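You operate a simulated robot arm through the tools that you are given. There is no shell and no other tool. Be economical: measure what you need, move in short steps, check, and stop when the job is done.

Carry out the task below with a simulated two-armed robot. There is one attempt and no reset: what you move stays moved.

JOB
Pick up the shoe cover pack labelled "B" from the left end of the control desk with one hand, pass it to the other hand and put it on the top of the water chiller. Set down upright: shoe cover pack.

The check looks at the end state, three seconds after you hand in, the way a careful person would. Anything else that was tipped, shoved, dropped, spilled or broken makes it a failure. Lids that push on must go on centred and level and be pressed home; caps that screw on are set level and turned clockwise until they are tight.

ROBOT AND FRAMES
Two 7-joint arms with two-finger grippers on one trunk, on a base that drives. Base frame: it is fixed to the floor where the robot stands at the start and does not move with it; the origin is under the middle of the robot, x ahead of it, y to its left, z up; the surface under the hand at the start is at about z = 760. Lengths are in mm, angles in degrees, forces in N, time in s.
The left shoulder is at the start at [78, 151, 888], the right one opposite. With the tool pointing down near the work surface each hand reaches from about 220 to 780 mm from the robot's upright axis, wherever it stands, measured 20 degrees to its own side. Places, roughly: top of the water chiller (16x29 cm) [800, -2480, 1020]. Payload 2.54 kg a hand.
The tool frame of a hand sits at the grasp point between the pads (the TCP): z along the fingers, y along the line on which they close. The tips reach 30 mm beyond it. The gripper opens to 116 mm. The gripper's body begins 95 mm behind the TCP.
Orientation is that of the tool frame in the base frame, as a unit quaternion [x, y, z, w]. With the fingers straight down and closing along the base's y, the tool's x points along the base's -x, its y along +y and its z along -z.

CONTROLS
- The arms move only by the tool send_rows. It takes "left_series", "right_series" or both (then of equal length, played together; a hand with none holds still); each is a list of rows, each a list of 7 numbers: the shift along the base's x, y, z in cm, then the turn, a rotation vector about the base's x, y, z in degrees, then the gripper command, from -1 (shut) to 1 (fully open), values between in proportion. In form: [[dx, dy, dz, ax, ay, az, claw], ...]. A call has 1 to 20 rows; each row shifts and turns the commanded pose from where the row before left it. Rows are played at 5 a second. More than 50 mm and 8.6 degrees between two rows, or a gripper value outside its range, and nothing of the call is played. A pose out of reach is approached as far as the arm can. The call stops where the force on the tool passes 40 N (or 10 N more than at its start, if that is more) or the arm is blocked; 0.2 s more then pass. The fingers move at their own pace (about 72 mm/s each) and stop on an object; they squeeze with about 44 N. The grip force told is the motor's: it shows also when the fingers shut on nothing. Time passes only in rows, and 0.2 s behind the last, so rows that do not move let the fingers close. It gives the time, the measured TCP pose, the force on the tool (base axes), the opening and the grip force at its end, in the units of the frame above (readings bear some noise), with the torque about the TCP (base axes, N m) and any sound that the robot's microphone picked up.
- Cameras (640 x 400 px; columns grow to the right, rows downward): "scene" is now at [151.3, 38.3, 1042.4]; the picture's right is [0.43, -0.91, 0.00], its down [-0.21, -0.10, -0.97] and it looks along [0.88, 0.41, -0.23] (base axes); focal length 214 px, centre (320, 200). "left" rides on the left gripper at [69, 15, -122] in its tool frame; the picture's right is [-0.22, 0.98, 0.00], its down [-0.83, -0.18, -0.53] and it looks along [-0.52, -0.11, 0.85] (tool axes); focal length 251 px, centre (320, 200). "right" rides on the right gripper at [69, -15, -122] in its tool frame; the picture's right is [0.22, 0.98, 0.00], its down [-0.83, 0.18, -0.53] and it looks along [-0.52, 0.12, 0.85] (tool axes); focal length 251 px, centre (320, 200). There is no depth. A picture from a camera that has moved, and an enlarged one, comes with that camera's place and axes in the base frame and with its lens.
- camera(camera): a new picture of that camera. The clock stands still meanwhile.
- raise_lower(by): slides the trunk up (or, below 0, down) by that many mm; the arms and the scene camera ride with it, the base frame stays. It gives what a move gives, with no picture.
- drive_base(legs): drives the robot by 1 to 6 legs, each [ahead, left, turn to the left] in mm, mm and degrees, along the robot's own axes; the way and the turn of a leg run together, so that a leg with both is an arc; at most 1500 mm and 180 degrees a leg. The arms and the cameras ride along, it lands a little off, and it stops where it bumps. It gives what a move gives.
- head_to(pan, tilt): turns the head with the scene camera to pan (to the left, within 80 degrees either way) and tilt (down, from -29 to 69), counted from straight ahead of the robot. It gives what a move gives.
- inspect(camera, box): a new picture of the part [left, top, right, bottom] of that camera's present view, enlarged. The clock stands still meanwhile.
- sign_off(): hands the job in; it is judged then, once.

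Work in short steps. Places have to be worked out from the pictures, the camera data and where the tool is seen: move nearer, look again, correct. Check each grasp and each placing, and mend what went wrong. You have 120 turns and 100 pictures in all, those below and enlarged ones among them. Open the grippers and draw the arms clear of the work before you hand the job in, unless the task says otherwise; then end with one line.

The tools are called after "Emit:" as a command line: name --argument value ..., lists and objects as JSON in quotes. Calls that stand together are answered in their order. send_rows: Moves the arms, as the interface text tells. Its arguments: {"type":"object","properties":{"left_series":{"type":"array"},"right_series":{"type":"array"}},"required":[]} The other tools are called the same way: raise_lower (by) slides the trunk up or down; drive_base (legs) drives the base; head_to (pan, tilt) turns the head that bears the scene camera; camera (camera) takes a picture; inspect (camera, box) takes an enlarged picture of a part of a camera's view; sign_off () hands the job in.

At the start:

```text
t: 0.0
left_eef_pos: [419.6, 519.5, 1090.6]
left_tool_rot: [0.0, 1.0, 0.001, 0.0]
left_force: [0.1, 0.2, 1.0]
left_wrist_torque: [-0.02, 0.01, 0.01]
left_gripper_width: 116.0
left_finger_force: 0.1
right_eef_pos: [400.5, 79.3, 1047.4]
right_tool_rot: [0.0, 1.0, 0.0, 0.0]
right_force: [-0.1, 0.8, 0.7]
right_wrist_torque: [-0.01, -0.03, 0.0]
right_gripper_width: 115.9
right_finger_force: 0.2
trunk travel left (down, up): [-125.0, 164.0]
robot x, y, heading: [-0.5, 2.5, 0.1]
head pan, tilt: [25.2, 13.3]
```

scene: 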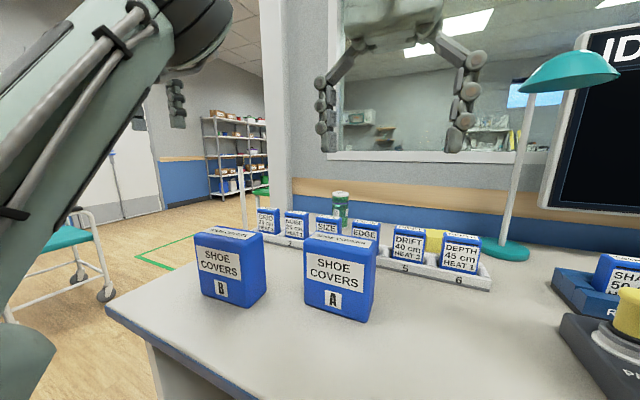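
right: 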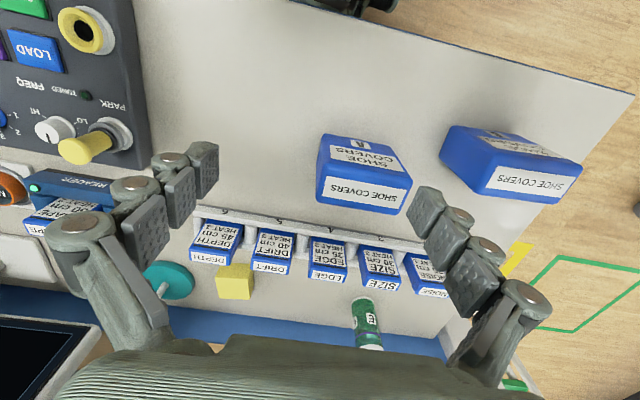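
left: 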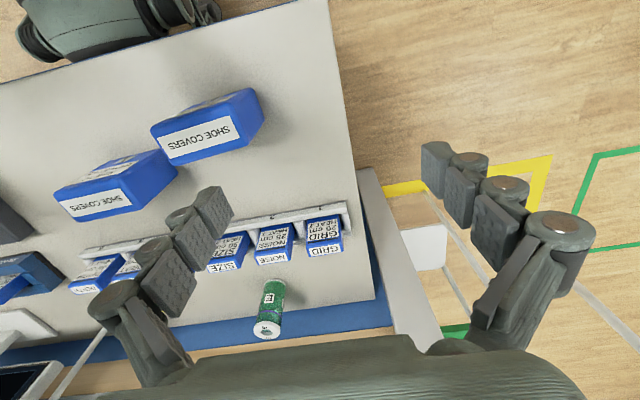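

I start by enlarging pack B for a better estimate of its corners.

Emit:
inspect --camera "scene" --box '[170, 200, 330, 330]'

Emit:
inspect --camera "left" --box '[30, 60, 290, 240]'

```text
3.08 times, centred on (250, 265) of scene
camera zoom: at [151.3, 38.3, 1042.4], right [0.43, -0.91, 0.0], down [-0.21, -0.1, -0.97], along [0.88, 0.41, -0.23], focal length 660 px, centre (535, 0)
```

zoom: 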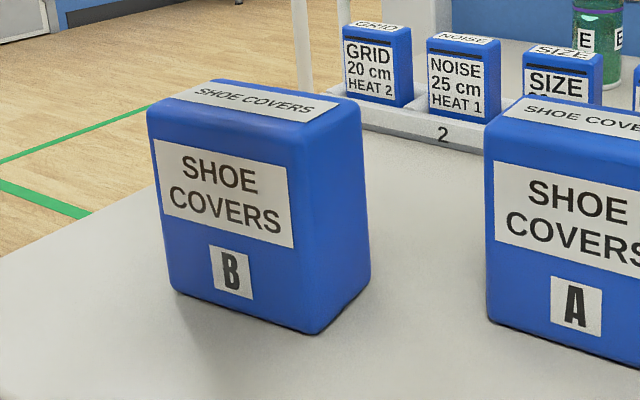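

```text
2.22 times, centred on (160, 150) of left
camera zoom: at [349.5, 533.8, 1212.6], right [0.22, 0.98, 0.0], down [0.83, -0.18, 0.53], along [0.52, -0.11, -0.85], focal length 559 px, centre (676, 311)
```

zoom: 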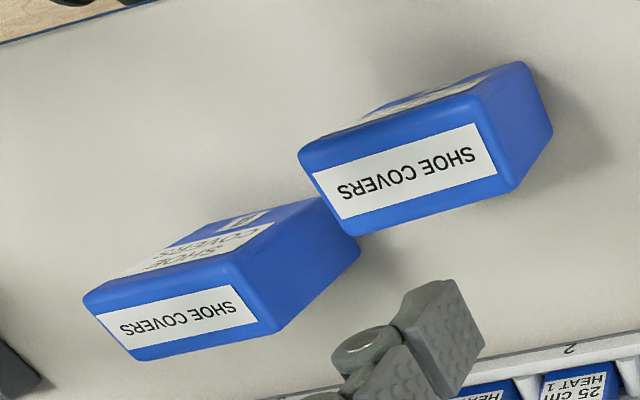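

Pack B is about 112 x 56 x 126 mm, centred near (418, 355), its top at z≈886, yawed about +3°. I turn the left hand so it closes along x and bring it above the pack.

Emit:
send_rows --left_series '[[0, -1.5, 0, 0, 0, -7.9, 1], [0, -1.5, 0, 0, 0, -7.9, 1], [0, -1.5, 0, 0, 0, -7.9, 1], [0, -1.5, 0, 0, 0, -7.9, 1], [0, -1.5, 0, 0, 0, -7.9, 1], [0, -1.5, 0, 0, 0, -7.9, 1], [0, -1.5, 0, 0, 0, -7.9, 1], [0, -1.5, 0, 0, 0, -7.9, 1], [0, -1.5, 0, 0, 0, -7.9, 1], [0, -1.5, 0, 0, 0, -7.9, 1], [0, -1.5, 0, 0, 0, -7.9, 1], [0, 0, -3, 0, 0, 0, 1], [0, 0, -3, 0, 0, 0, 1], [0, 0, 0, 0, 0, 0, 1]]'

Emit:
camera --camera "left"

Emit:
camera --camera "scene"

```text
t: 3.0
left_eef_pos: [419.3, 352.7, 1027.0]
left_tool_rot: [0.688, 0.725, 0.0, 0.0]
left_force: [-0.5, -0.3, -0.1]
left_wrist_torque: [0.01, 0.0, 0.02]
left_gripper_width: 116.2
left_finger_force: 0.0
right_eef_pos: [399.5, 78.9, 1048.0]
right_tool_rot: [0.001, 1.0, 0.0, 0.0]
right_force: [-0.1, 0.0, 0.5]
right_wrist_torque: [-0.01, -0.01, -0.03]
right_gripper_width: 116.0
right_finger_force: 0.0
trunk travel left (down, up): [-125.0, 164.0]
robot x, y, heading: [-1.5, 0.8, 0.1]
head pan, tilt: [25.2, 13.3]
```

```text
94 pictures are left
camera left: at [430.9, 423.0, 1150.0], right [0.99, -0.16, 0.0], down [-0.14, -0.83, 0.53], along [-0.09, -0.53, -0.85], focal length 251 px, centre (320, 200)
```

left: 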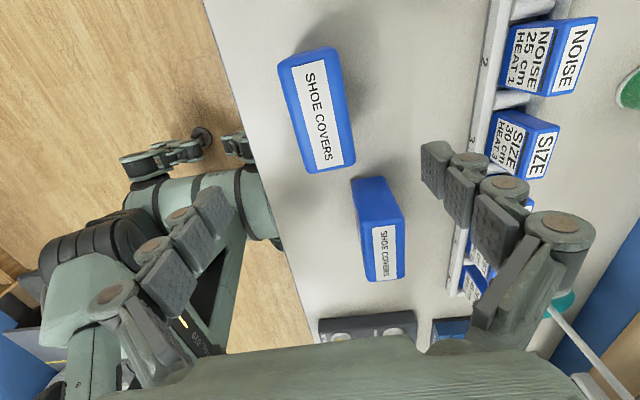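

```text
93 pictures are left
camera scene: at [149.6, 40.9, 1047.2], right [0.46, -0.89, 0.0], down [-0.16, -0.08, -0.98], along [0.88, 0.45, -0.18], focal length 214 px, centre (320, 200)
```

scene: 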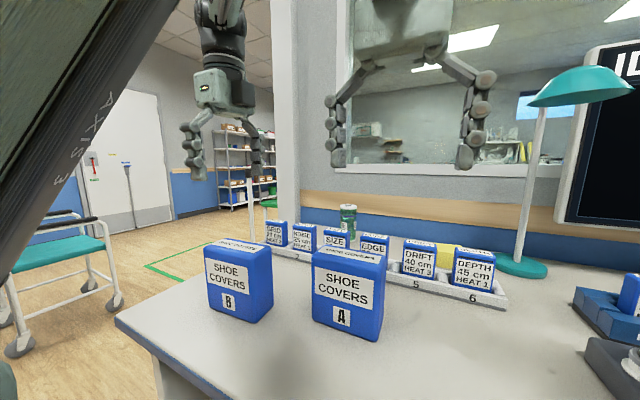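

The top-down view confirms the centre at about (419, 355), and the hand is aligned. I descend to z≈870, straddling the top.

Emit:
send_rows --left_series '[[0, 0, -3, 0, 0, 0, 1], [0, 0, -3, 0, 0, 0, 1], [0, 0, -3, 0, 0, 0, 1], [0, 0.2, -2, 0, 0, 0, 1], [0, 0, -2, 0, 0, 0, 1], [0, 0, -1.5, 0, 0, 0, 1], [0, 0, -1, 0, 0, 0, 1], [0, 0, 0, 0, 0, 0, 1]]'

Emit:
camera --camera "scene"

Emit:
camera --camera "left"

```text
t: 4.8
left_eef_pos: [419.6, 356.7, 874.5]
left_tool_rot: [0.688, 0.726, -0.001, 0.0]
left_force: [0.6, -0.3, -0.3]
left_wrist_torque: [0.0, 0.02, -0.03]
left_gripper_width: 115.8
left_finger_force: 0.0
right_eef_pos: [399.8, 79.5, 1047.5]
right_tool_rot: [0.0, 1.0, 0.0, 0.0]
right_force: [-0.2, -0.4, 0.5]
right_wrist_torque: [0.02, 0.01, 0.0]
right_gripper_width: 116.0
right_finger_force: 0.1
trunk travel left (down, up): [-125.0, 164.0]
robot x, y, heading: [0.8, 1.4, 0.1]
head pan, tilt: [25.2, 13.3]
```

```text
92 pictures are left
camera scene: at [151.3, 38.3, 1042.4], right [0.43, -0.91, 0.0], down [-0.21, -0.1, -0.97], along [0.88, 0.41, -0.23], focal length 214 px, centre (320, 200)
```

scene: 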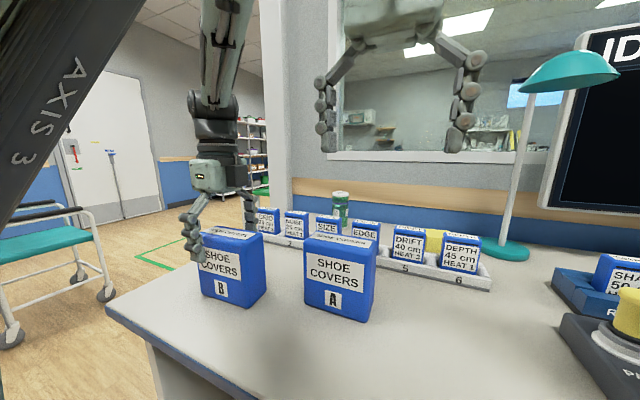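

```text
91 pictures are left
camera left: at [430.3, 426.3, 997.5], right [0.99, -0.16, 0.0], down [-0.14, -0.83, 0.53], along [-0.09, -0.53, -0.85], focal length 251 px, centre (320, 200)
```

left: 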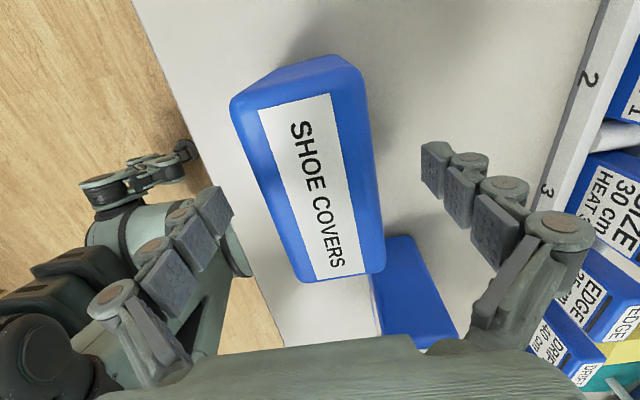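

The fingers straddle the top of the pack. I close, then wait.

Emit:
send_rows --left_series '[[0, 0, 0, 0, 0, 0, -1], [0, 0, 0, 0, 0, 0, -1], [0, 0, 0, 0, 0, 0, -1], [0, 0, 0, 0, 0, 0, -1], [0, 0, 0, 0, 0, 0, -1]]'

Emit:
camera --camera "left"

```text
t: 6.0
left_eef_pos: [419.0, 357.4, 874.8]
left_tool_rot: [0.688, 0.725, 0.001, 0.001]
left_force: [1.8, -0.1, 2.3]
left_wrist_torque: [-0.01, 0.03, 0.02]
left_gripper_width: 59.1
left_finger_force: 43.7
right_eef_pos: [399.3, 78.3, 1048.1]
right_tool_rot: [0.0, 1.0, 0.001, 0.0]
right_force: [0.1, 0.5, -0.5]
right_wrist_torque: [-0.02, -0.04, 0.0]
right_gripper_width: 115.9
right_finger_force: 0.1
trunk travel left (down, up): [-125.0, 164.0]
robot x, y, heading: [2.1, -3.2, -0.1]
head pan, tilt: [25.2, 13.3]
```

```text
90 pictures are left
camera left: at [430.5, 426.3, 997.8], right [0.99, -0.16, 0.0], down [-0.14, -0.83, 0.53], along [-0.09, -0.53, -0.85], focal length 251 px, centre (320, 200)
```

left: 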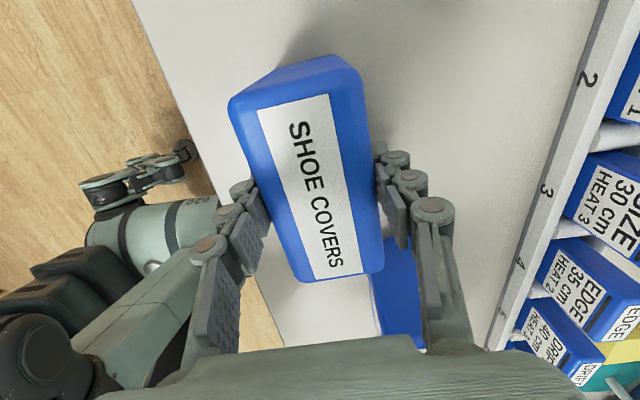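

The grip holds at 59 mm. I lift straight up 22 cm.

Emit:
send_rows --left_series '[[0, 0, 1, 0, 0, 0, -1], [0, 0, 2, 0, 0, 0, -1], [0, 0, 2, 0, 0, 0, -1], [0, 0, 3, 0, 0, 0, -1], [0, 0, 3, 0, 0, 0, -1], [0, 0, 3, 0, 0, 0, -1], [0, 0, 3, 0, 0, 0, -1], [0, 0, 3, 0, 0, 0, -1], [0, 0, 2, 0, 0, 0, -1], [0, 0, 0, 0, 0, 0, -1]]'

Emit:
camera --camera "scene"

```text
t: 8.2
left_eef_pos: [417.7, 355.0, 1096.4]
left_tool_rot: [0.688, 0.725, 0.001, 0.0]
left_force: [-0.1, 0.2, -3.1]
left_wrist_torque: [0.01, 0.01, 0.01]
left_gripper_width: 59.2
left_finger_force: 44.3
right_eef_pos: [399.0, 79.2, 1047.6]
right_tool_rot: [-0.001, 1.0, 0.0, 0.001]
right_force: [-0.2, -0.4, 0.3]
right_wrist_torque: [0.02, 0.0, -0.02]
right_gripper_width: 115.9
right_finger_force: 0.0
trunk travel left (down, up): [-125.0, 164.0]
robot x, y, heading: [1.2, 1.9, 0.1]
head pan, tilt: [25.2, 13.3]
```

```text
89 pictures are left
camera scene: at [151.4, 38.4, 1042.2], right [0.43, -0.91, 0.0], down [-0.21, -0.1, -0.97], along [0.88, 0.41, -0.23], focal length 214 px, centre (320, 200)
```

scene: 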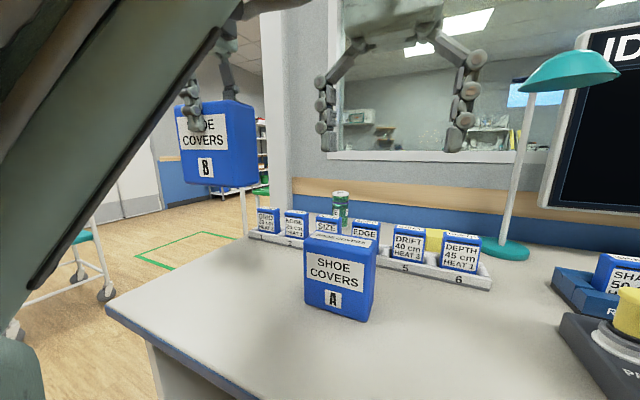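

Pack B is lifted cleanly (about 3 N). Now I reorient the right hand so the fingers point toward +y, closing along x, while drawing it a bit to the right.

Emit:
send_rows --right_series '[[0, -0.8, 0, 4.619, 4.619, -4.619, 1], [0, -0.8, 0, 4.619, 4.619, -4.619, 1], [0, -0.8, 0, 4.619, 4.619, -4.619, 1], [0, -0.8, 0, 4.619, 4.619, -4.619, 1], [0, -0.8, 0, 4.619, 4.619, -4.619, 1], [0, -0.8, 0, 4.619, 4.619, -4.619, 1], [0, -0.8, 0, 4.619, 4.619, -4.619, 1], [0, -0.8, 0, 4.619, 4.619, -4.619, 1], [0, -0.8, 0, 4.619, 4.619, -4.619, 1], [0, -0.8, 0, 4.619, 4.619, -4.619, 1], [0, -0.8, 0, 4.619, 4.619, -4.619, 1], [0, -0.8, 0, 4.619, 4.619, -4.619, 1], [0, -0.8, 0, 4.619, 4.619, -4.619, 1], [0, -0.8, 0, 4.619, 4.619, -4.619, 1], [0, -0.8, 0, 4.619, 4.619, -4.619, 1], [0, 0, 0, 0, 0, 0, 1]]'

Emit:
camera --camera "right"

Emit:
camera --camera "scene"

```text
t: 11.6
left_eef_pos: [407.4, 355.0, 1096.8]
left_tool_rot: [0.69, 0.724, 0.004, 0.007]
left_force: [0.1, -1.0, -2.2]
left_wrist_torque: [0.02, -0.02, -0.02]
left_gripper_width: 59.3
left_finger_force: 44.3
right_eef_pos: [390.6, -45.4, 1047.9]
right_tool_rot: [0.507, 0.498, 0.503, -0.492]
right_force: [-1.0, -1.2, -0.7]
right_wrist_torque: [0.01, 0.02, -0.03]
right_gripper_width: 115.8
right_finger_force: 0.0
trunk travel left (down, up): [-125.0, 164.0]
robot x, y, heading: [-0.7, -0.4, -0.5]
head pan, tilt: [25.2, 13.3]
heard: click
```

```text
88 pictures are left
camera right: at [372.0, -164.6, 1117.8], right [0.98, -0.02, 0.22], down [0.17, -0.54, -0.82], along [0.13, 0.84, -0.53], focal length 251 px, centre (320, 200)
```

right: 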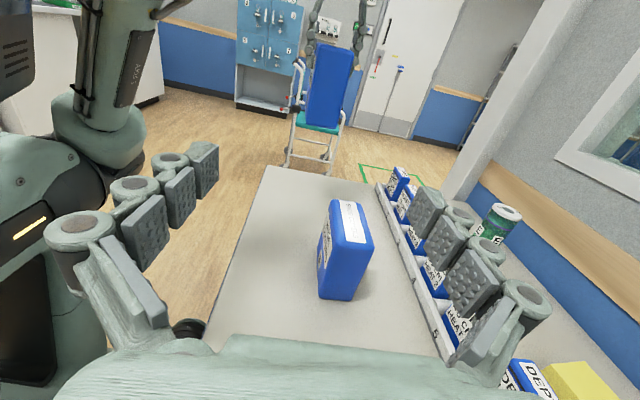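

```text
87 pictures are left
camera scene: at [139.2, 39.6, 1041.8], right [0.42, -0.91, 0.01], down [-0.2, -0.1, -0.98], along [0.89, 0.41, -0.22], focal length 214 px, centre (320, 200)
```

scene: 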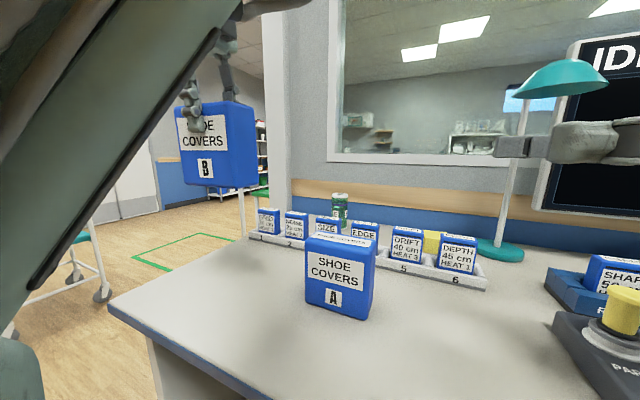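

A click was heard and the body shifted ~10 mm, so the right elbow may have touched something. I look to the right.

Emit:
head_to --pan -20 --tilt 25

Emit:
camera --camera "scene"

Emit:
head_to --pan -70 --tilt 25

Emit:
camera --camera "scene"

```text
t: 12.7
left_eef_pos: [406.9, 353.5, 1098.9]
left_tool_rot: [0.692, 0.722, 0.003, 0.006]
left_force: [0.1, 0.2, -2.7]
left_wrist_torque: [0.0, 0.03, -0.02]
left_gripper_width: 59.4
left_finger_force: 43.9
right_eef_pos: [389.1, -44.2, 1048.8]
right_tool_rot: [0.504, 0.499, 0.504, -0.493]
right_force: [0.6, -0.3, 0.1]
right_wrist_torque: [-0.01, 0.04, 0.02]
right_gripper_width: 115.8
right_finger_force: 0.0
trunk travel left (down, up): [-125.0, 164.0]
robot x, y, heading: [1.8, -0.9, -0.5]
head pan, tilt: [-20.0, 25.0]
```

```text
86 pictures are left
camera scene: at [148.0, 1.5, 1037.2], right [0.02, -1.0, 0.0], down [-0.29, -0.01, -0.96], along [0.96, 0.02, -0.29], focal length 214 px, centre (320, 200)
```

scene: 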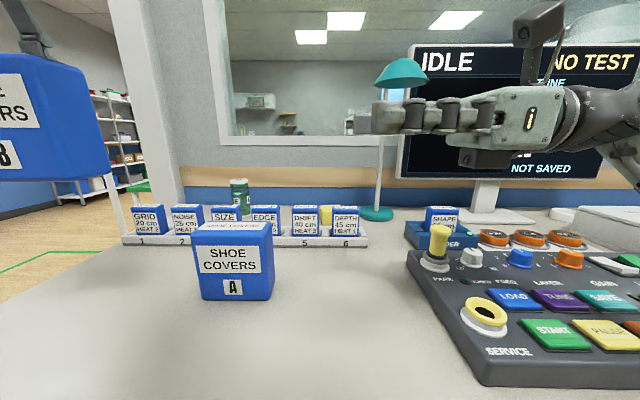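

```text
t: 13.9
left_eef_pos: [409.0, 353.1, 1099.2]
left_tool_rot: [0.691, 0.723, 0.003, 0.006]
left_force: [0.0, 0.6, -1.7]
left_wrist_torque: [-0.01, -0.01, -0.01]
left_gripper_width: 59.6
left_finger_force: 44.1
right_eef_pos: [389.2, -45.7, 1050.2]
right_tool_rot: [0.504, 0.499, 0.504, -0.493]
right_force: [0.3, 0.7, 0.3]
right_wrist_torque: [0.03, 0.01, -0.03]
right_gripper_width: 115.9
right_finger_force: 0.0
trunk travel left (down, up): [-125.0, 164.0]
robot x, y, heading: [-0.7, -0.8, -0.5]
head pan, tilt: [-70.0, 25.0]
```

```text
85 pictures are left
camera scene: at [148.0, 0.8, 1037.7], right [0.02, -1.0, 0.0], down [-0.29, -0.01, -0.96], along [0.96, 0.02, -0.29], focal length 214 px, centre (320, 200)
```

scene: 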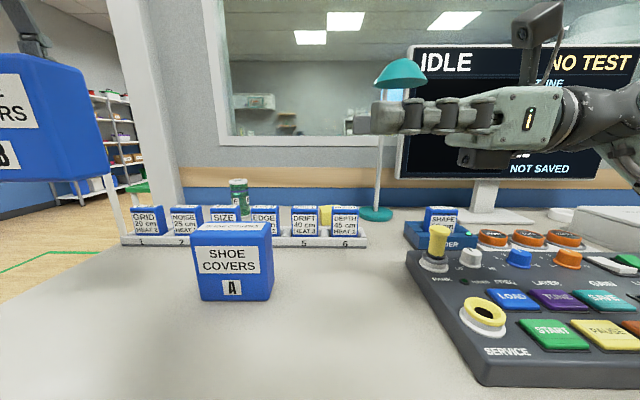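

The head stopped near straight ahead though told to pan further, so something blocks it or the right arm is near it. I check what I can see at a lower tilt.

Emit:
head_to --pan -5 --tilt 60

Emit:
camera --camera "scene"

```text
t: 15.3
left_eef_pos: [408.9, 353.0, 1100.4]
left_tool_rot: [0.691, 0.723, 0.004, 0.005]
left_force: [-0.5, -0.5, -3.0]
left_wrist_torque: [-0.02, -0.02, 0.0]
left_gripper_width: 58.8
left_finger_force: 44.1
right_eef_pos: [389.1, -44.8, 1051.0]
right_tool_rot: [0.504, 0.499, 0.504, -0.493]
right_force: [-0.5, 0.5, 0.0]
right_wrist_torque: [-0.01, 0.03, 0.0]
right_gripper_width: 115.9
right_finger_force: 0.0
trunk travel left (down, up): [-125.0, 164.0]
robot x, y, heading: [0.1, 3.0, -0.4]
head pan, tilt: [-5.0, 60.0]
```

```text
84 pictures are left
camera scene: at [148.1, 0.5, 1037.8], right [0.01, -1.0, 0.0], down [-0.29, -0.01, -0.96], along [0.96, 0.01, -0.29], focal length 214 px, centre (320, 200)
```

scene: 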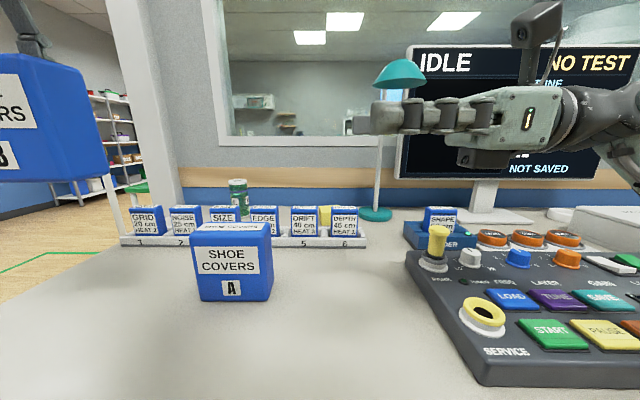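

The head is jammed by the right arm (it doesn't turn, and the trunk drifts). I reverse half of the right-hand turn and look again.

Emit:
send_rows --right_series '[[0, 0.8, 0, -4.619, -4.619, 4.619, 1], [0, 0.8, 0, -4.619, -4.619, 4.619, 1], [0, 0.8, 0, -4.619, -4.619, 4.619, 1], [0, 0.8, 0, -4.619, -4.619, 4.619, 1], [0, 0.8, 0, -4.619, -4.619, 4.619, 1], [0, 0.8, 0, -4.619, -4.619, 4.619, 1], [0, 0.8, 0, -4.619, -4.619, 4.619, 1], [0, 0, 0, 0, 0, 0, 1]]'

Emit:
head_to --pan -50 --tilt 25

Emit:
camera --camera "scene"

```text
t: 17.1
left_eef_pos: [418.8, 356.1, 1093.7]
left_tool_rot: [0.688, 0.726, -0.002, -0.001]
left_force: [-0.9, 0.9, -2.3]
left_wrist_torque: [-0.03, 0.0, 0.0]
left_gripper_width: 59.3
left_finger_force: 44.4
right_eef_pos: [398.8, 15.6, 1048.6]
right_tool_rot: [0.306, 0.848, 0.306, -0.306]
right_force: [-0.5, 0.9, 0.2]
right_wrist_torque: [0.03, 0.01, 0.01]
right_gripper_width: 115.8
right_finger_force: 0.1
trunk travel left (down, up): [-125.0, 164.0]
robot x, y, heading: [1.4, -1.5, -0.1]
head pan, tilt: [-5.0, 60.0]
heard: click, click
```

```text
t: 18.2
left_eef_pos: [418.7, 354.6, 1092.6]
left_tool_rot: [0.688, 0.726, -0.001, -0.002]
left_force: [0.1, -0.6, -2.9]
left_wrist_torque: [-0.05, 0.0, 0.01]
left_gripper_width: 59.1
left_finger_force: 44.4
right_eef_pos: [398.8, 15.8, 1049.8]
right_tool_rot: [0.306, 0.848, 0.306, -0.306]
right_force: [0.0, 0.4, 0.4]
right_wrist_torque: [0.0, 0.0, 0.0]
right_gripper_width: 116.2
right_finger_force: 0.0
trunk travel left (down, up): [-125.0, 164.0]
robot x, y, heading: [-2.1, 4.1, 0.1]
head pan, tilt: [-50.0, 25.0]
```

```text
83 pictures are left
camera scene: at [160.3, 0.6, 1035.4], right [0.02, -1.0, 0.0], down [-0.3, -0.01, -0.95], along [0.95, 0.02, -0.3], focal length 214 px, centre (320, 200)
```

scene: 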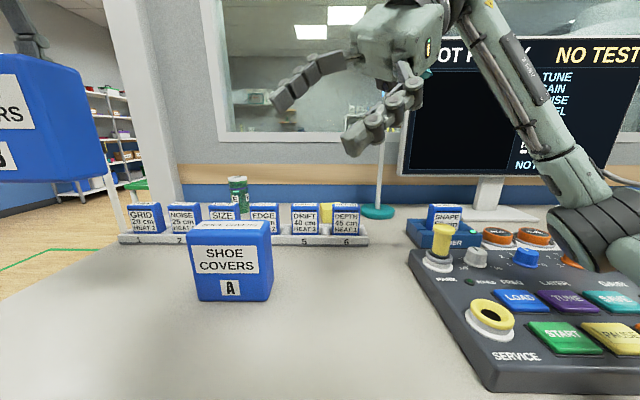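

The right elbow is down near the console and the monitor's text seems to have changed. I inspect closely before moving.

Emit:
inspect --camera "scene" --box '[390, 20, 640, 180]'

Emit:
inspect --camera "scene" --box '[400, 200, 640, 350]'

```text
2.50 times, centred on (515, 100) of scene
camera zoom: at [160.3, 0.6, 1035.4], right [0.02, -1.0, 0.0], down [-0.3, -0.01, -0.95], along [0.95, 0.02, -0.3], focal length 536 px, centre (-168, 450)
```

zoom: 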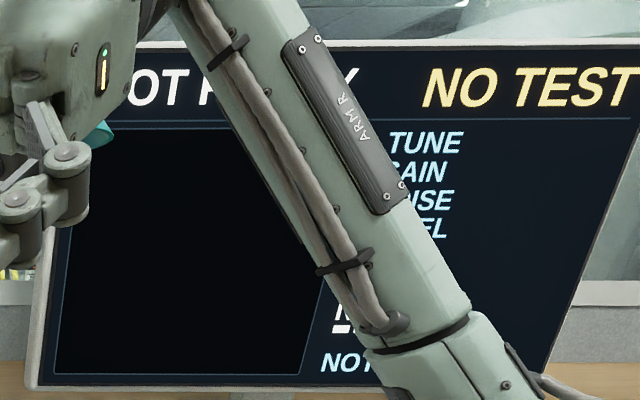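

```text
2.67 times, centred on (520, 275) of scene
camera zoom: at [160.3, 0.6, 1035.4], right [0.02, -1.0, 0.0], down [-0.3, -0.01, -0.95], along [0.95, 0.02, -0.3], focal length 572 px, centre (-213, 0)
```

zoom: 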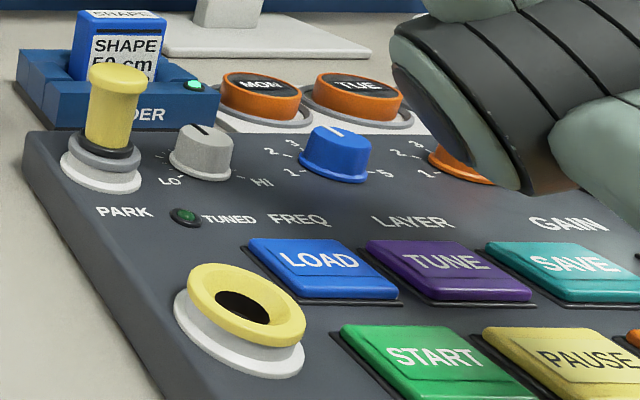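

The elbow hangs right over the console, so I raise the trunk to lift everything vertically clear.

Emit:
raise_lower --by 150

Emit:
camera --camera "scene"

```text
t: 19.9
left_eef_pos: [420.3, 355.9, 1243.2]
left_tool_rot: [0.688, 0.726, -0.001, -0.001]
left_force: [0.3, -0.5, -3.4]
left_wrist_torque: [-0.03, 0.04, -0.02]
left_gripper_width: 58.9
left_finger_force: 43.9
right_eef_pos: [397.8, 17.0, 1198.7]
right_tool_rot: [0.306, 0.848, 0.306, -0.306]
right_force: [0.4, 0.4, -0.1]
right_wrist_torque: [0.02, -0.03, -0.01]
right_gripper_width: 116.2
right_finger_force: 0.0
trunk travel left (down, up): [-275.0, 14.0]
robot x, y, heading: [-1.1, 0.3, 0.1]
head pan, tilt: [-50.0, 25.0]
```

```text
80 pictures are left
camera scene: at [160.5, 0.4, 1185.4], right [0.02, -1.0, 0.0], down [-0.3, -0.01, -0.95], along [0.95, 0.02, -0.3], focal length 214 px, centre (320, 200)
```

scene: 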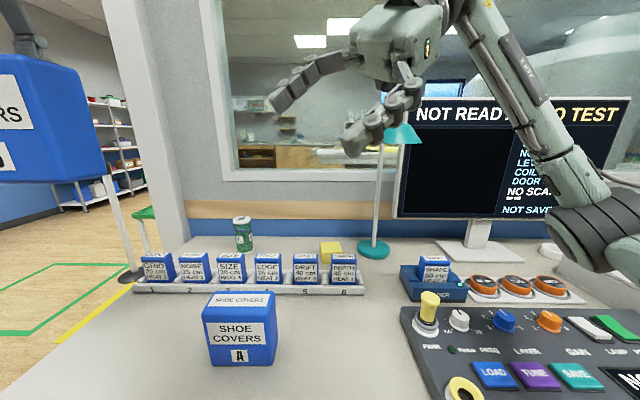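

Now clear of the console. I retest the head and read the display.

Emit:
head_to --pan -40 --tilt 40

Emit:
camera --camera "scene"

```text
t: 20.7
left_eef_pos: [418.4, 355.9, 1242.5]
left_tool_rot: [0.688, 0.725, -0.002, -0.002]
left_force: [0.2, -0.5, -3.5]
left_wrist_torque: [0.0, 0.0, -0.01]
left_gripper_width: 59.2
left_finger_force: 43.8
right_eef_pos: [399.1, 15.1, 1199.0]
right_tool_rot: [0.305, 0.848, 0.306, -0.306]
right_force: [-0.3, -0.3, -0.1]
right_wrist_torque: [-0.01, 0.06, 0.02]
right_gripper_width: 116.3
right_finger_force: 0.2
trunk travel left (down, up): [-275.0, 14.0]
robot x, y, heading: [3.0, -1.5, 0.1]
head pan, tilt: [-40.0, 40.0]
```

```text
79 pictures are left
camera scene: at [160.3, 0.3, 1185.5], right [0.02, -1.0, 0.0], down [-0.3, -0.01, -0.95], along [0.95, 0.02, -0.3], focal length 214 px, centre (320, 200)
```

scene: 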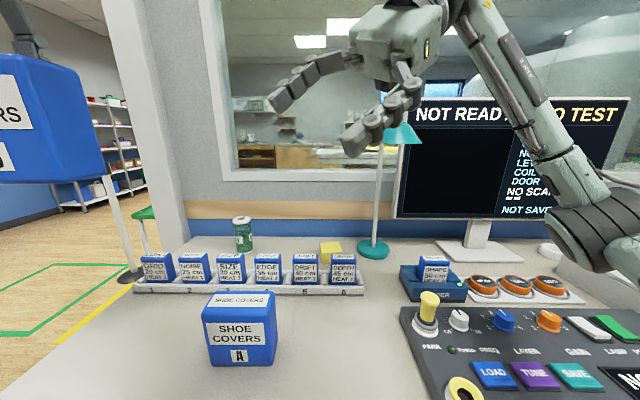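

I test whether the head answers at all.

Emit:
head_to --pan 30 --tilt 15

Emit:
camera --camera "scene"

```text
t: 22.1
left_eef_pos: [417.9, 356.0, 1245.7]
left_tool_rot: [0.689, 0.725, 0.0, 0.0]
left_force: [0.0, -0.3, -2.9]
left_wrist_torque: [-0.02, 0.05, -0.02]
left_gripper_width: 59.0
left_finger_force: 44.2
right_eef_pos: [399.0, 15.5, 1199.8]
right_tool_rot: [0.306, 0.848, 0.306, -0.306]
right_force: [-0.5, -0.5, -0.3]
right_wrist_torque: [-0.01, -0.02, 0.02]
right_gripper_width: 116.1
right_finger_force: 0.0
trunk travel left (down, up): [-275.0, 14.0]
robot x, y, heading: [1.0, 1.3, -0.1]
head pan, tilt: [30.0, 15.0]
```

```text
78 pictures are left
camera scene: at [147.9, 45.4, 1189.5], right [0.5, -0.87, 0.0], down [-0.22, -0.13, -0.97], along [0.84, 0.48, -0.26], focal length 214 px, centre (320, 200)
```

scene: 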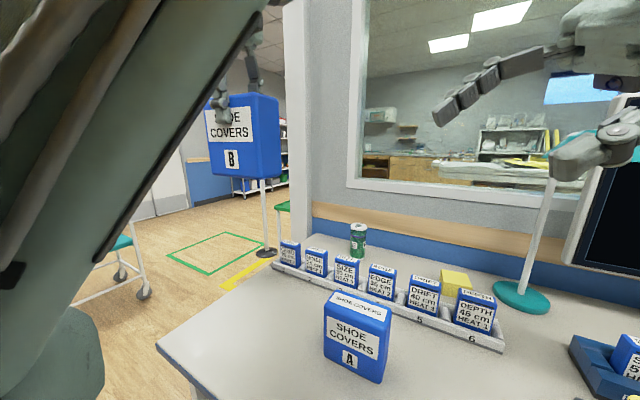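

The head works to the left; the right arm blocks it to the right. I back away from the desk before doing any more arm reconfiguration.

Emit:
drive_base --legs '[[-350, 0, 0]]'

Emit:
camera --camera "scene"

Emit:
camera --camera "right"

```text
t: 24.4
left_eef_pos: [74.4, 355.4, 1246.2]
left_tool_rot: [0.688, 0.726, 0.001, 0.001]
left_force: [-0.2, 0.6, -3.0]
left_wrist_torque: [0.01, -0.01, -0.01]
left_gripper_width: 58.9
left_finger_force: 44.0
right_eef_pos: [54.9, 15.2, 1199.9]
right_tool_rot: [0.306, 0.848, 0.307, -0.306]
right_force: [0.4, 0.7, 0.9]
right_wrist_torque: [-0.01, -0.02, -0.05]
right_gripper_width: 116.0
right_finger_force: 0.1
trunk travel left (down, up): [-275.0, 14.0]
robot x, y, heading: [-340.9, -0.9, -0.2]
head pan, tilt: [30.0, 15.0]
```

```text
77 pictures are left
camera scene: at [-195.6, 45.5, 1189.6], right [0.5, -0.87, 0.0], down [-0.22, -0.13, -0.97], along [0.84, 0.48, -0.26], focal length 214 px, centre (320, 200)
```

scene: 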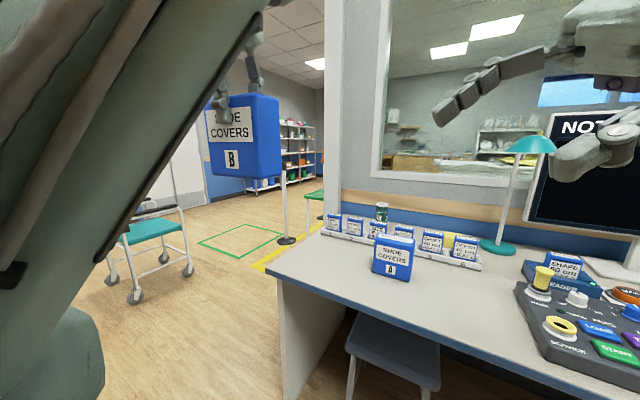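

```text
76 pictures are left
camera right: at [41.4, -56.9, 1318.8], right [0.56, 0.68, 0.48], down [0.82, -0.54, -0.19], along [0.13, 0.5, -0.86], focal length 251 px, centre (320, 200)
```

right: 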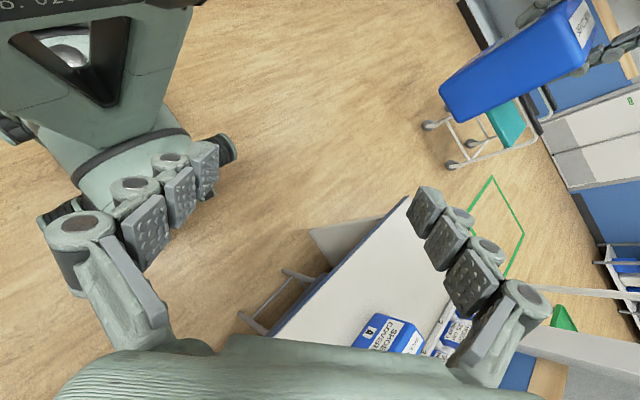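

There is free space around the arms here. I complete the right-hand rotation, lowering slightly to the handover height.

Emit:
send_rows --right_series '[[0, -0.8, -0.3, 4.619, 4.619, -4.619, 1], [0, -0.8, -0.3, 4.619, 4.619, -4.619, 1], [0, -0.8, -0.3, 4.619, 4.619, -4.619, 1], [0, -0.8, -0.3, 4.619, 4.619, -4.619, 1], [0, -0.8, -0.3, 4.619, 4.619, -4.619, 1], [0, -0.8, -0.3, 4.619, 4.619, -4.619, 1], [0, -0.8, -0.2, 4.619, 4.619, -4.619, 1], [0, 0, 0, 0, 0, 0, 1]]'

Emit:
camera --camera "right"

Emit:
camera --camera "scene"

```text
t: 26.2
left_eef_pos: [75.7, 355.5, 1245.0]
left_tool_rot: [0.688, 0.726, 0.0, 0.0]
left_force: [-0.1, -0.1, -2.4]
left_wrist_torque: [0.02, -0.03, 0.0]
left_gripper_width: 59.2
left_finger_force: 43.9
right_eef_pos: [55.4, -40.6, 1179.8]
right_tool_rot: [0.5, 0.499, 0.5, -0.5]
right_force: [-0.1, -0.4, -1.1]
right_wrist_torque: [0.01, 0.01, 0.0]
right_gripper_width: 116.3
right_finger_force: 0.1
trunk travel left (down, up): [-275.0, 14.0]
robot x, y, heading: [-342.8, 0.0, -0.1]
head pan, tilt: [30.0, 15.0]
```

```text
75 pictures are left
camera right: at [40.6, -162.2, 1248.1], right [0.98, 0.0, 0.21], down [0.18, -0.53, -0.83], along [0.12, 0.85, -0.52], focal length 251 px, centre (320, 200)
```

right: 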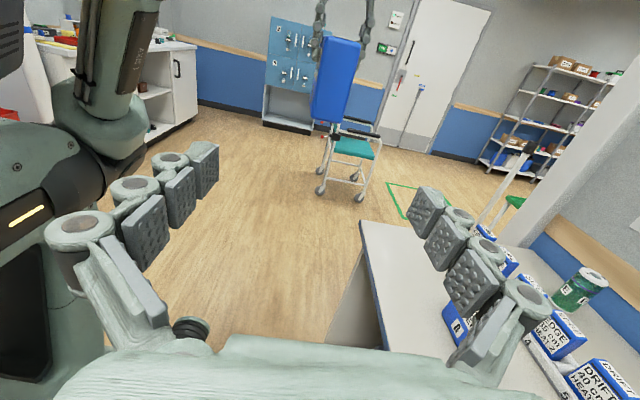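

```text
74 pictures are left
camera scene: at [-195.1, 45.6, 1189.5], right [0.5, -0.87, 0.0], down [-0.22, -0.13, -0.97], along [0.84, 0.48, -0.26], focal length 214 px, centre (320, 200)
```

scene: 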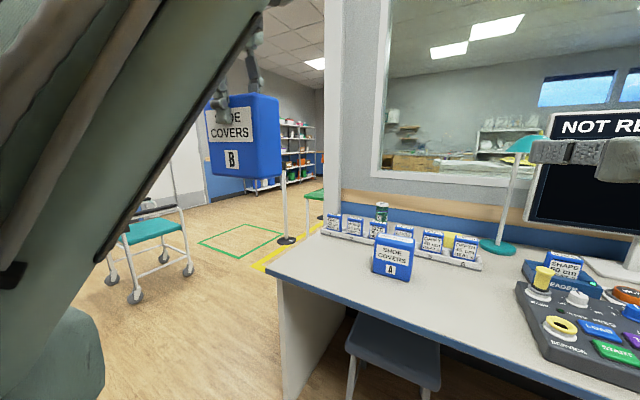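

The rotation finished with no body shift (so the earlier contact was the elbow on the console). Now I bring the left hand toward the middle with a 3° straightening, and the right hand near the pack.

Emit:
send_rows --left_series '[[0, -2, 0, 0, 0, -0.6, -1], [0, -2, 0, 0, 0, -0.6, -1], [0, -2, 0, 0, 0, -0.6, -1], [0, -2, 0, 0, 0, -0.6, -1], [0, -2, 0, 0, 0, -0.6, -1], [0, 0, 0, 0, 0, 0, -1]]' --right_series '[[0.4, 3.5, 0, 0, 0, 0, 1], [0.4, 3.5, 0, 0, 0, 0, 1], [0.4, 3.5, 0, 0, 0, 0, 1], [0.4, 3.5, 0, 0, 0, 0, 1], [0.4, 3.5, 0, 0, 0, 0, 1], [0, 0, 0, 0, 0, 0, 1]]'

Emit:
camera --camera "right"

Emit:
camera --camera "left"

Emit:
camera --camera "scene"

```text
t: 27.6
left_eef_pos: [78.8, 254.6, 1243.8]
left_tool_rot: [0.707, 0.707, -0.003, -0.002]
left_force: [-0.1, 0.9, -2.7]
left_wrist_torque: [0.01, -0.02, -0.02]
left_gripper_width: 59.0
left_finger_force: 43.9
right_eef_pos: [76.3, 133.7, 1180.3]
right_tool_rot: [0.5, 0.5, 0.5, -0.5]
right_force: [-0.1, -0.2, -0.4]
right_wrist_torque: [0.01, -0.02, 0.01]
right_gripper_width: 116.1
right_finger_force: 0.0
trunk travel left (down, up): [-275.0, 14.0]
robot x, y, heading: [-346.5, 2.2, 0.0]
head pan, tilt: [30.0, 15.0]
```

```text
73 pictures are left
camera right: at [61.2, 11.0, 1249.2], right [0.98, 0.0, 0.21], down [0.18, -0.53, -0.83], along [0.12, 0.85, -0.52], focal length 251 px, centre (320, 200)
```

right: 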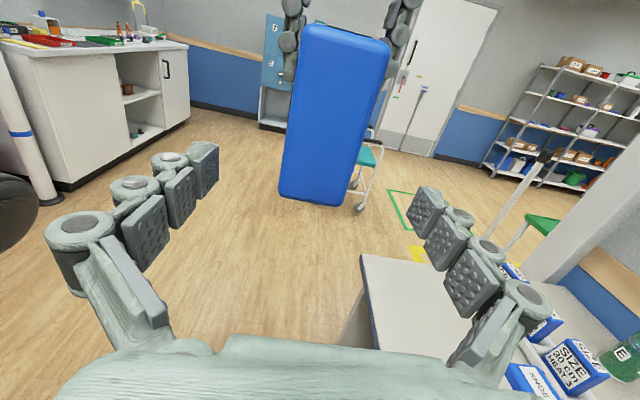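

```text
72 pictures are left
camera left: at [94.3, 324.1, 1366.4], right [0.98, -0.21, 0.0], down [-0.18, -0.83, 0.53], along [-0.12, -0.52, -0.85], focal length 251 px, centre (320, 200)
```

left: 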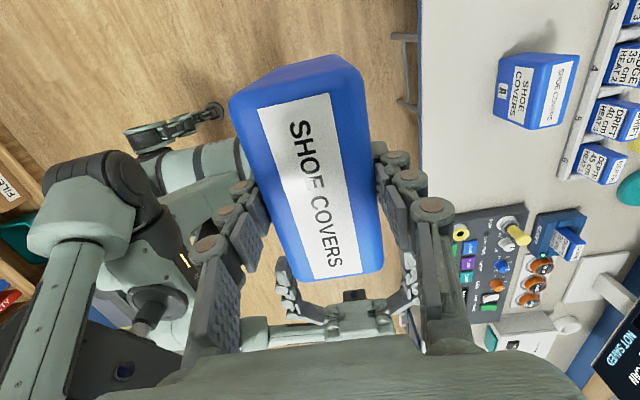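

```text
71 pictures are left
camera scene: at [-203.6, 48.2, 1220.6], right [0.57, -0.82, 0.0], down [0.06, 0.04, -1.0], along [0.82, 0.56, 0.08], focal length 214 px, centre (320, 200)
```

scene: 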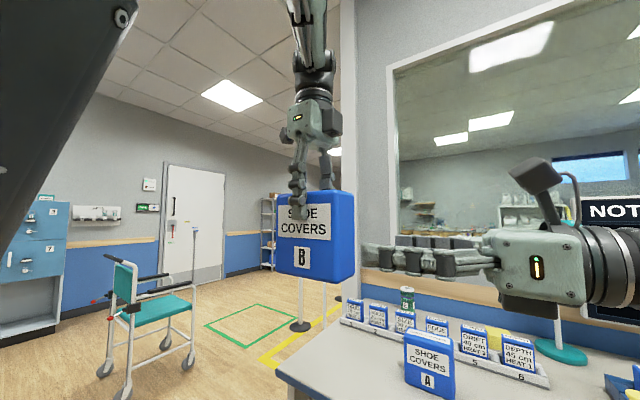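

Aligned: the open right fingers sit on either side of the pack's lower half. I advance the right hand 10 cm.

Emit:
send_rows --right_series '[[0.1, 2.5, 0, 0, 0, 0, 1], [0.1, 2.5, 0, 0, 0, 0, 1], [0, 2.5, 0, 0, 0, 0, 1], [0, 2.5, 0, 0, 0, 0, 1], [0, 0, 0, 0, 0, 0, 1]]'

Emit:
camera --camera "right"

Emit:
camera --camera "scene"

```text
t: 28.8
left_eef_pos: [79.0, 254.6, 1244.6]
left_tool_rot: [0.707, 0.708, -0.001, -0.001]
left_force: [-0.5, -0.5, -2.0]
left_wrist_torque: [0.02, -0.01, 0.01]
left_gripper_width: 58.8
left_finger_force: 43.8
right_eef_pos: [77.4, 233.8, 1180.8]
right_tool_rot: [0.501, 0.5, 0.501, -0.499]
right_force: [0.0, -0.3, -0.6]
right_wrist_torque: [0.02, 0.0, -0.02]
right_gripper_width: 115.6
right_finger_force: 0.0
trunk travel left (down, up): [-275.0, 14.0]
robot x, y, heading: [-345.7, -0.8, 0.1]
head pan, tilt: [30.0, 15.0]
```

```text
70 pictures are left
camera right: at [62.5, 112.4, 1248.2], right [0.98, 0.0, 0.21], down [0.18, -0.53, -0.83], along [0.12, 0.85, -0.52], focal length 251 px, centre (320, 200)
```

right: 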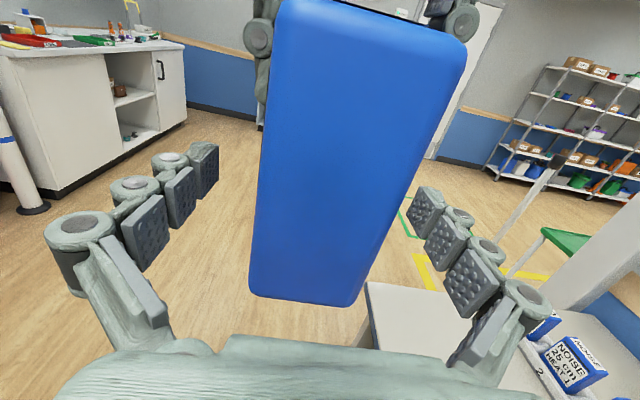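

```text
69 pictures are left
camera scene: at [-203.4, 47.7, 1220.8], right [0.56, -0.83, 0.0], down [0.07, 0.04, -1.0], along [0.83, 0.56, 0.08], focal length 214 px, centre (320, 200)
```

scene: 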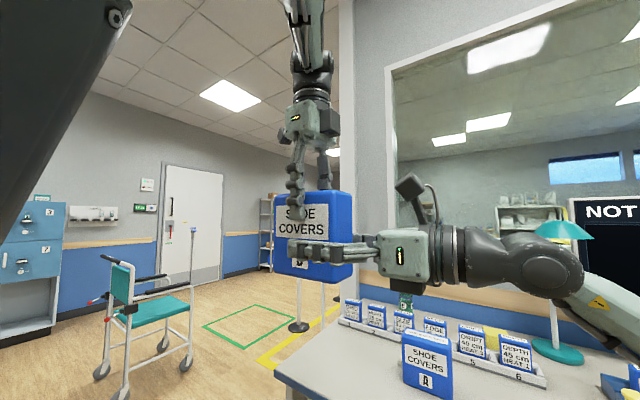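

The right fingers overlap the lower half of the pack. I close the right hand.

Emit:
send_rows --right_series '[[0, 0, 0, 0, 0, 0, -1], [0, 0, 0, 0, 0, 0, -1], [0, 0, 0, 0, 0, 0, -1], [0, 0, 0, 0, 0, 0, -1], [0, 0, 0, 0, 0, 0, -1]]'

Emit:
camera --camera "right"

```text
t: 30.0
left_eef_pos: [77.9, 255.9, 1244.3]
left_tool_rot: [0.706, 0.708, -0.001, -0.001]
left_force: [-2.8, 0.5, -3.2]
left_wrist_torque: [0.08, 0.2, 0.04]
left_gripper_width: 58.9
left_finger_force: 44.0
right_eef_pos: [78.5, 233.5, 1180.1]
right_tool_rot: [0.5, 0.5, 0.5, -0.5]
right_force: [2.7, -0.5, 0.7]
right_wrist_torque: [-0.01, -0.05, -0.1]
right_gripper_width: 59.2
right_finger_force: 44.5
trunk travel left (down, up): [-275.0, 14.0]
robot x, y, heading: [-340.9, 2.0, -0.1]
head pan, tilt: [30.0, 15.0]
```

```text
68 pictures are left
camera right: at [62.7, 112.3, 1248.1], right [0.98, 0.0, 0.21], down [0.18, -0.53, -0.83], along [0.12, 0.85, -0.52], focal length 251 px, centre (320, 200)
```

right: 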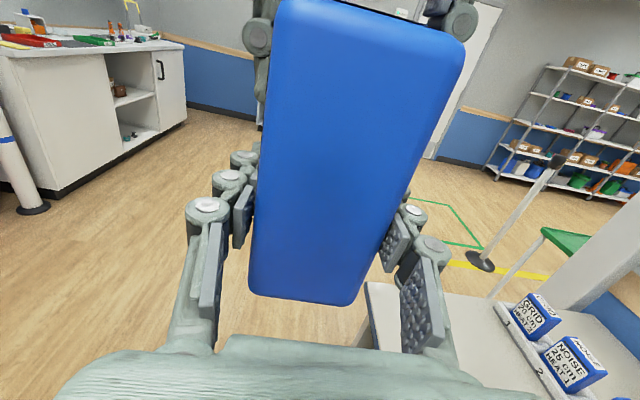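

The right hand holds at 59 mm with 44 N. I open the left hand and lift it straight off, then move it to the left.

Emit:
send_rows --left_series '[[0, 0, 0, 0, 0, 0, 1], [0, 0, 0, 0, 0, 0, 1], [0, 0, 0, 0, 0, 0, 1], [0, 0, 0, 0, 0, 0, 1], [0, 0, 2, 0, 0, 0, 1], [0, 0, 3, 0, 0, 0, 1], [0, 0, 3, 0, 0, 0, 1], [0, 2, 0, 0, 0, 0, 1], [0, 3, 0, 0, 0, 0, 1], [0, 3, 0, 0, 0, 0, 1], [0, 3, 0, 0, 0, 0, 1], [0, 3, 0, 0, 0, 0, 1], [0, 3, -2, 0, 0, 0, 1], [0, 3, -2, 0, 0, 0, 1], [0, 0, 0, 0, 0, 0, 1]]'

Emit:
camera --camera "scene"

Emit:
camera --camera "right"

```text
t: 33.2
left_eef_pos: [78.4, 457.5, 1253.5]
left_tool_rot: [0.707, 0.707, 0.001, 0.001]
left_force: [-0.6, -1.2, -0.2]
left_wrist_torque: [0.01, -0.04, -0.05]
left_gripper_width: 115.9
left_finger_force: 0.1
left hand out of reach, approached as far as the arm can: row 7
right_eef_pos: [77.4, 234.7, 1179.3]
right_tool_rot: [0.5, 0.5, 0.5, -0.5]
right_force: [1.0, 0.3, 0.5]
right_wrist_torque: [-0.07, 0.05, -0.02]
right_gripper_width: 59.1
right_finger_force: 43.7
trunk travel left (down, up): [-275.0, 14.0]
robot x, y, heading: [-342.4, 0.0, -0.2]
head pan, tilt: [30.0, 15.0]
```

```text
67 pictures are left
camera scene: at [-195.3, 45.1, 1189.6], right [0.5, -0.87, 0.0], down [-0.22, -0.13, -0.97], along [0.84, 0.48, -0.26], focal length 214 px, centre (320, 200)
```

scene: 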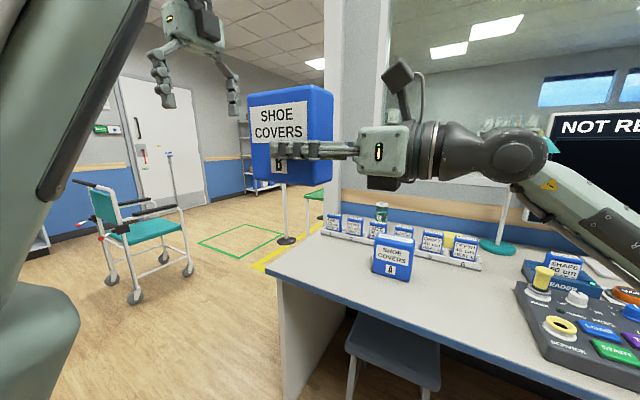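

```text
66 pictures are left
camera right: at [62.2, 112.1, 1248.2], right [0.98, 0.0, 0.21], down [0.18, -0.53, -0.83], along [0.12, 0.85, -0.52], focal length 251 px, centre (320, 200)
```

right: 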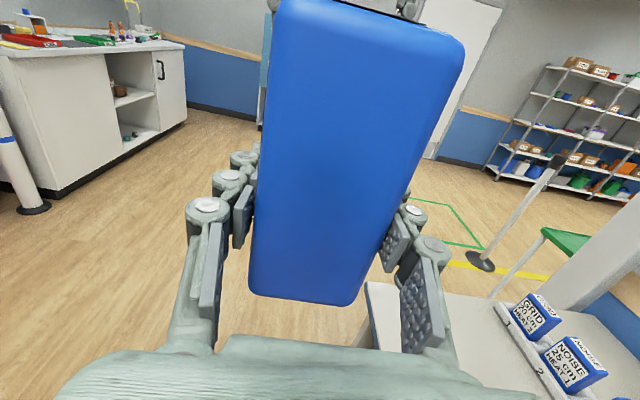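

The handover is done: the right hand holds the pack upright. I now look to the right for the chiller and the route.

Emit:
head_to --pan -60 --tilt 15

Emit:
camera --camera "scene"

```text
t: 34.8
left_eef_pos: [78.6, 457.5, 1253.2]
left_tool_rot: [0.707, 0.707, 0.0, 0.0]
left_force: [0.0, -0.4, 0.2]
left_wrist_torque: [0.0, 0.01, -0.01]
left_gripper_width: 116.2
left_finger_force: 0.1
right_eef_pos: [77.6, 234.1, 1180.1]
right_tool_rot: [0.501, 0.499, 0.501, -0.499]
right_force: [0.0, 0.1, 0.2]
right_wrist_torque: [-0.05, -0.01, 0.02]
right_gripper_width: 59.1
right_finger_force: 43.9
trunk travel left (down, up): [-275.0, 14.0]
robot x, y, heading: [-341.7, -1.5, -0.1]
head pan, tilt: [-60.0, 15.0]
```

```text
65 pictures are left
camera scene: at [-229.3, -82.1, 1189.5], right [-0.87, -0.5, 0.0], down [-0.13, 0.22, -0.97], along [0.48, -0.84, -0.26], focal length 214 px, centre (320, 200)
```

scene: 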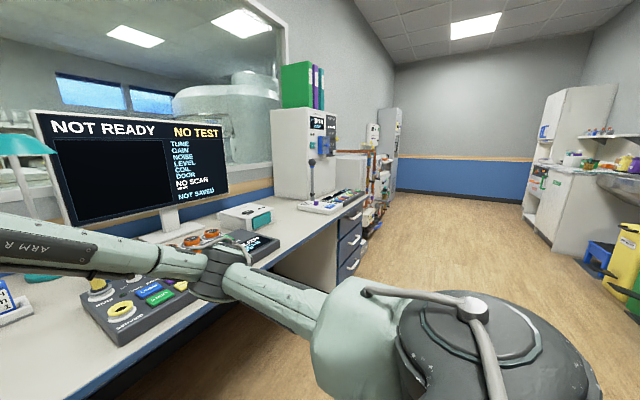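

The head turns freely now. I zoom on the console and screen to judge what the elbow touched.

Emit:
inspect --camera "scene" --box '[30, 100, 290, 340]'

Emit:
inspect --camera "scene" --box '[260, 50, 460, 270]'

```text
1.67 times, centred on (160, 220) of scene
camera zoom: at [-229.3, -82.1, 1189.5], right [-0.87, -0.5, 0.0], down [-0.13, 0.22, -0.97], along [0.48, -0.84, -0.26], focal length 358 px, centre (587, 167)
```

zoom: 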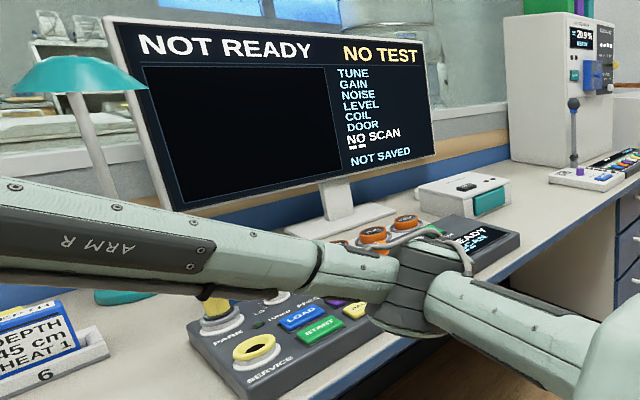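

```text
1.82 times, centred on (360, 160) of scene
camera zoom: at [-229.3, -82.1, 1189.5], right [-0.87, -0.5, 0.0], down [-0.13, 0.22, -0.97], along [0.48, -0.84, -0.26], focal length 390 px, centre (247, 273)
```

zoom: 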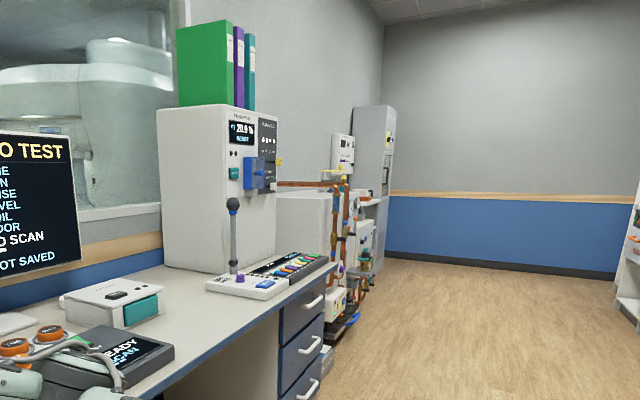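

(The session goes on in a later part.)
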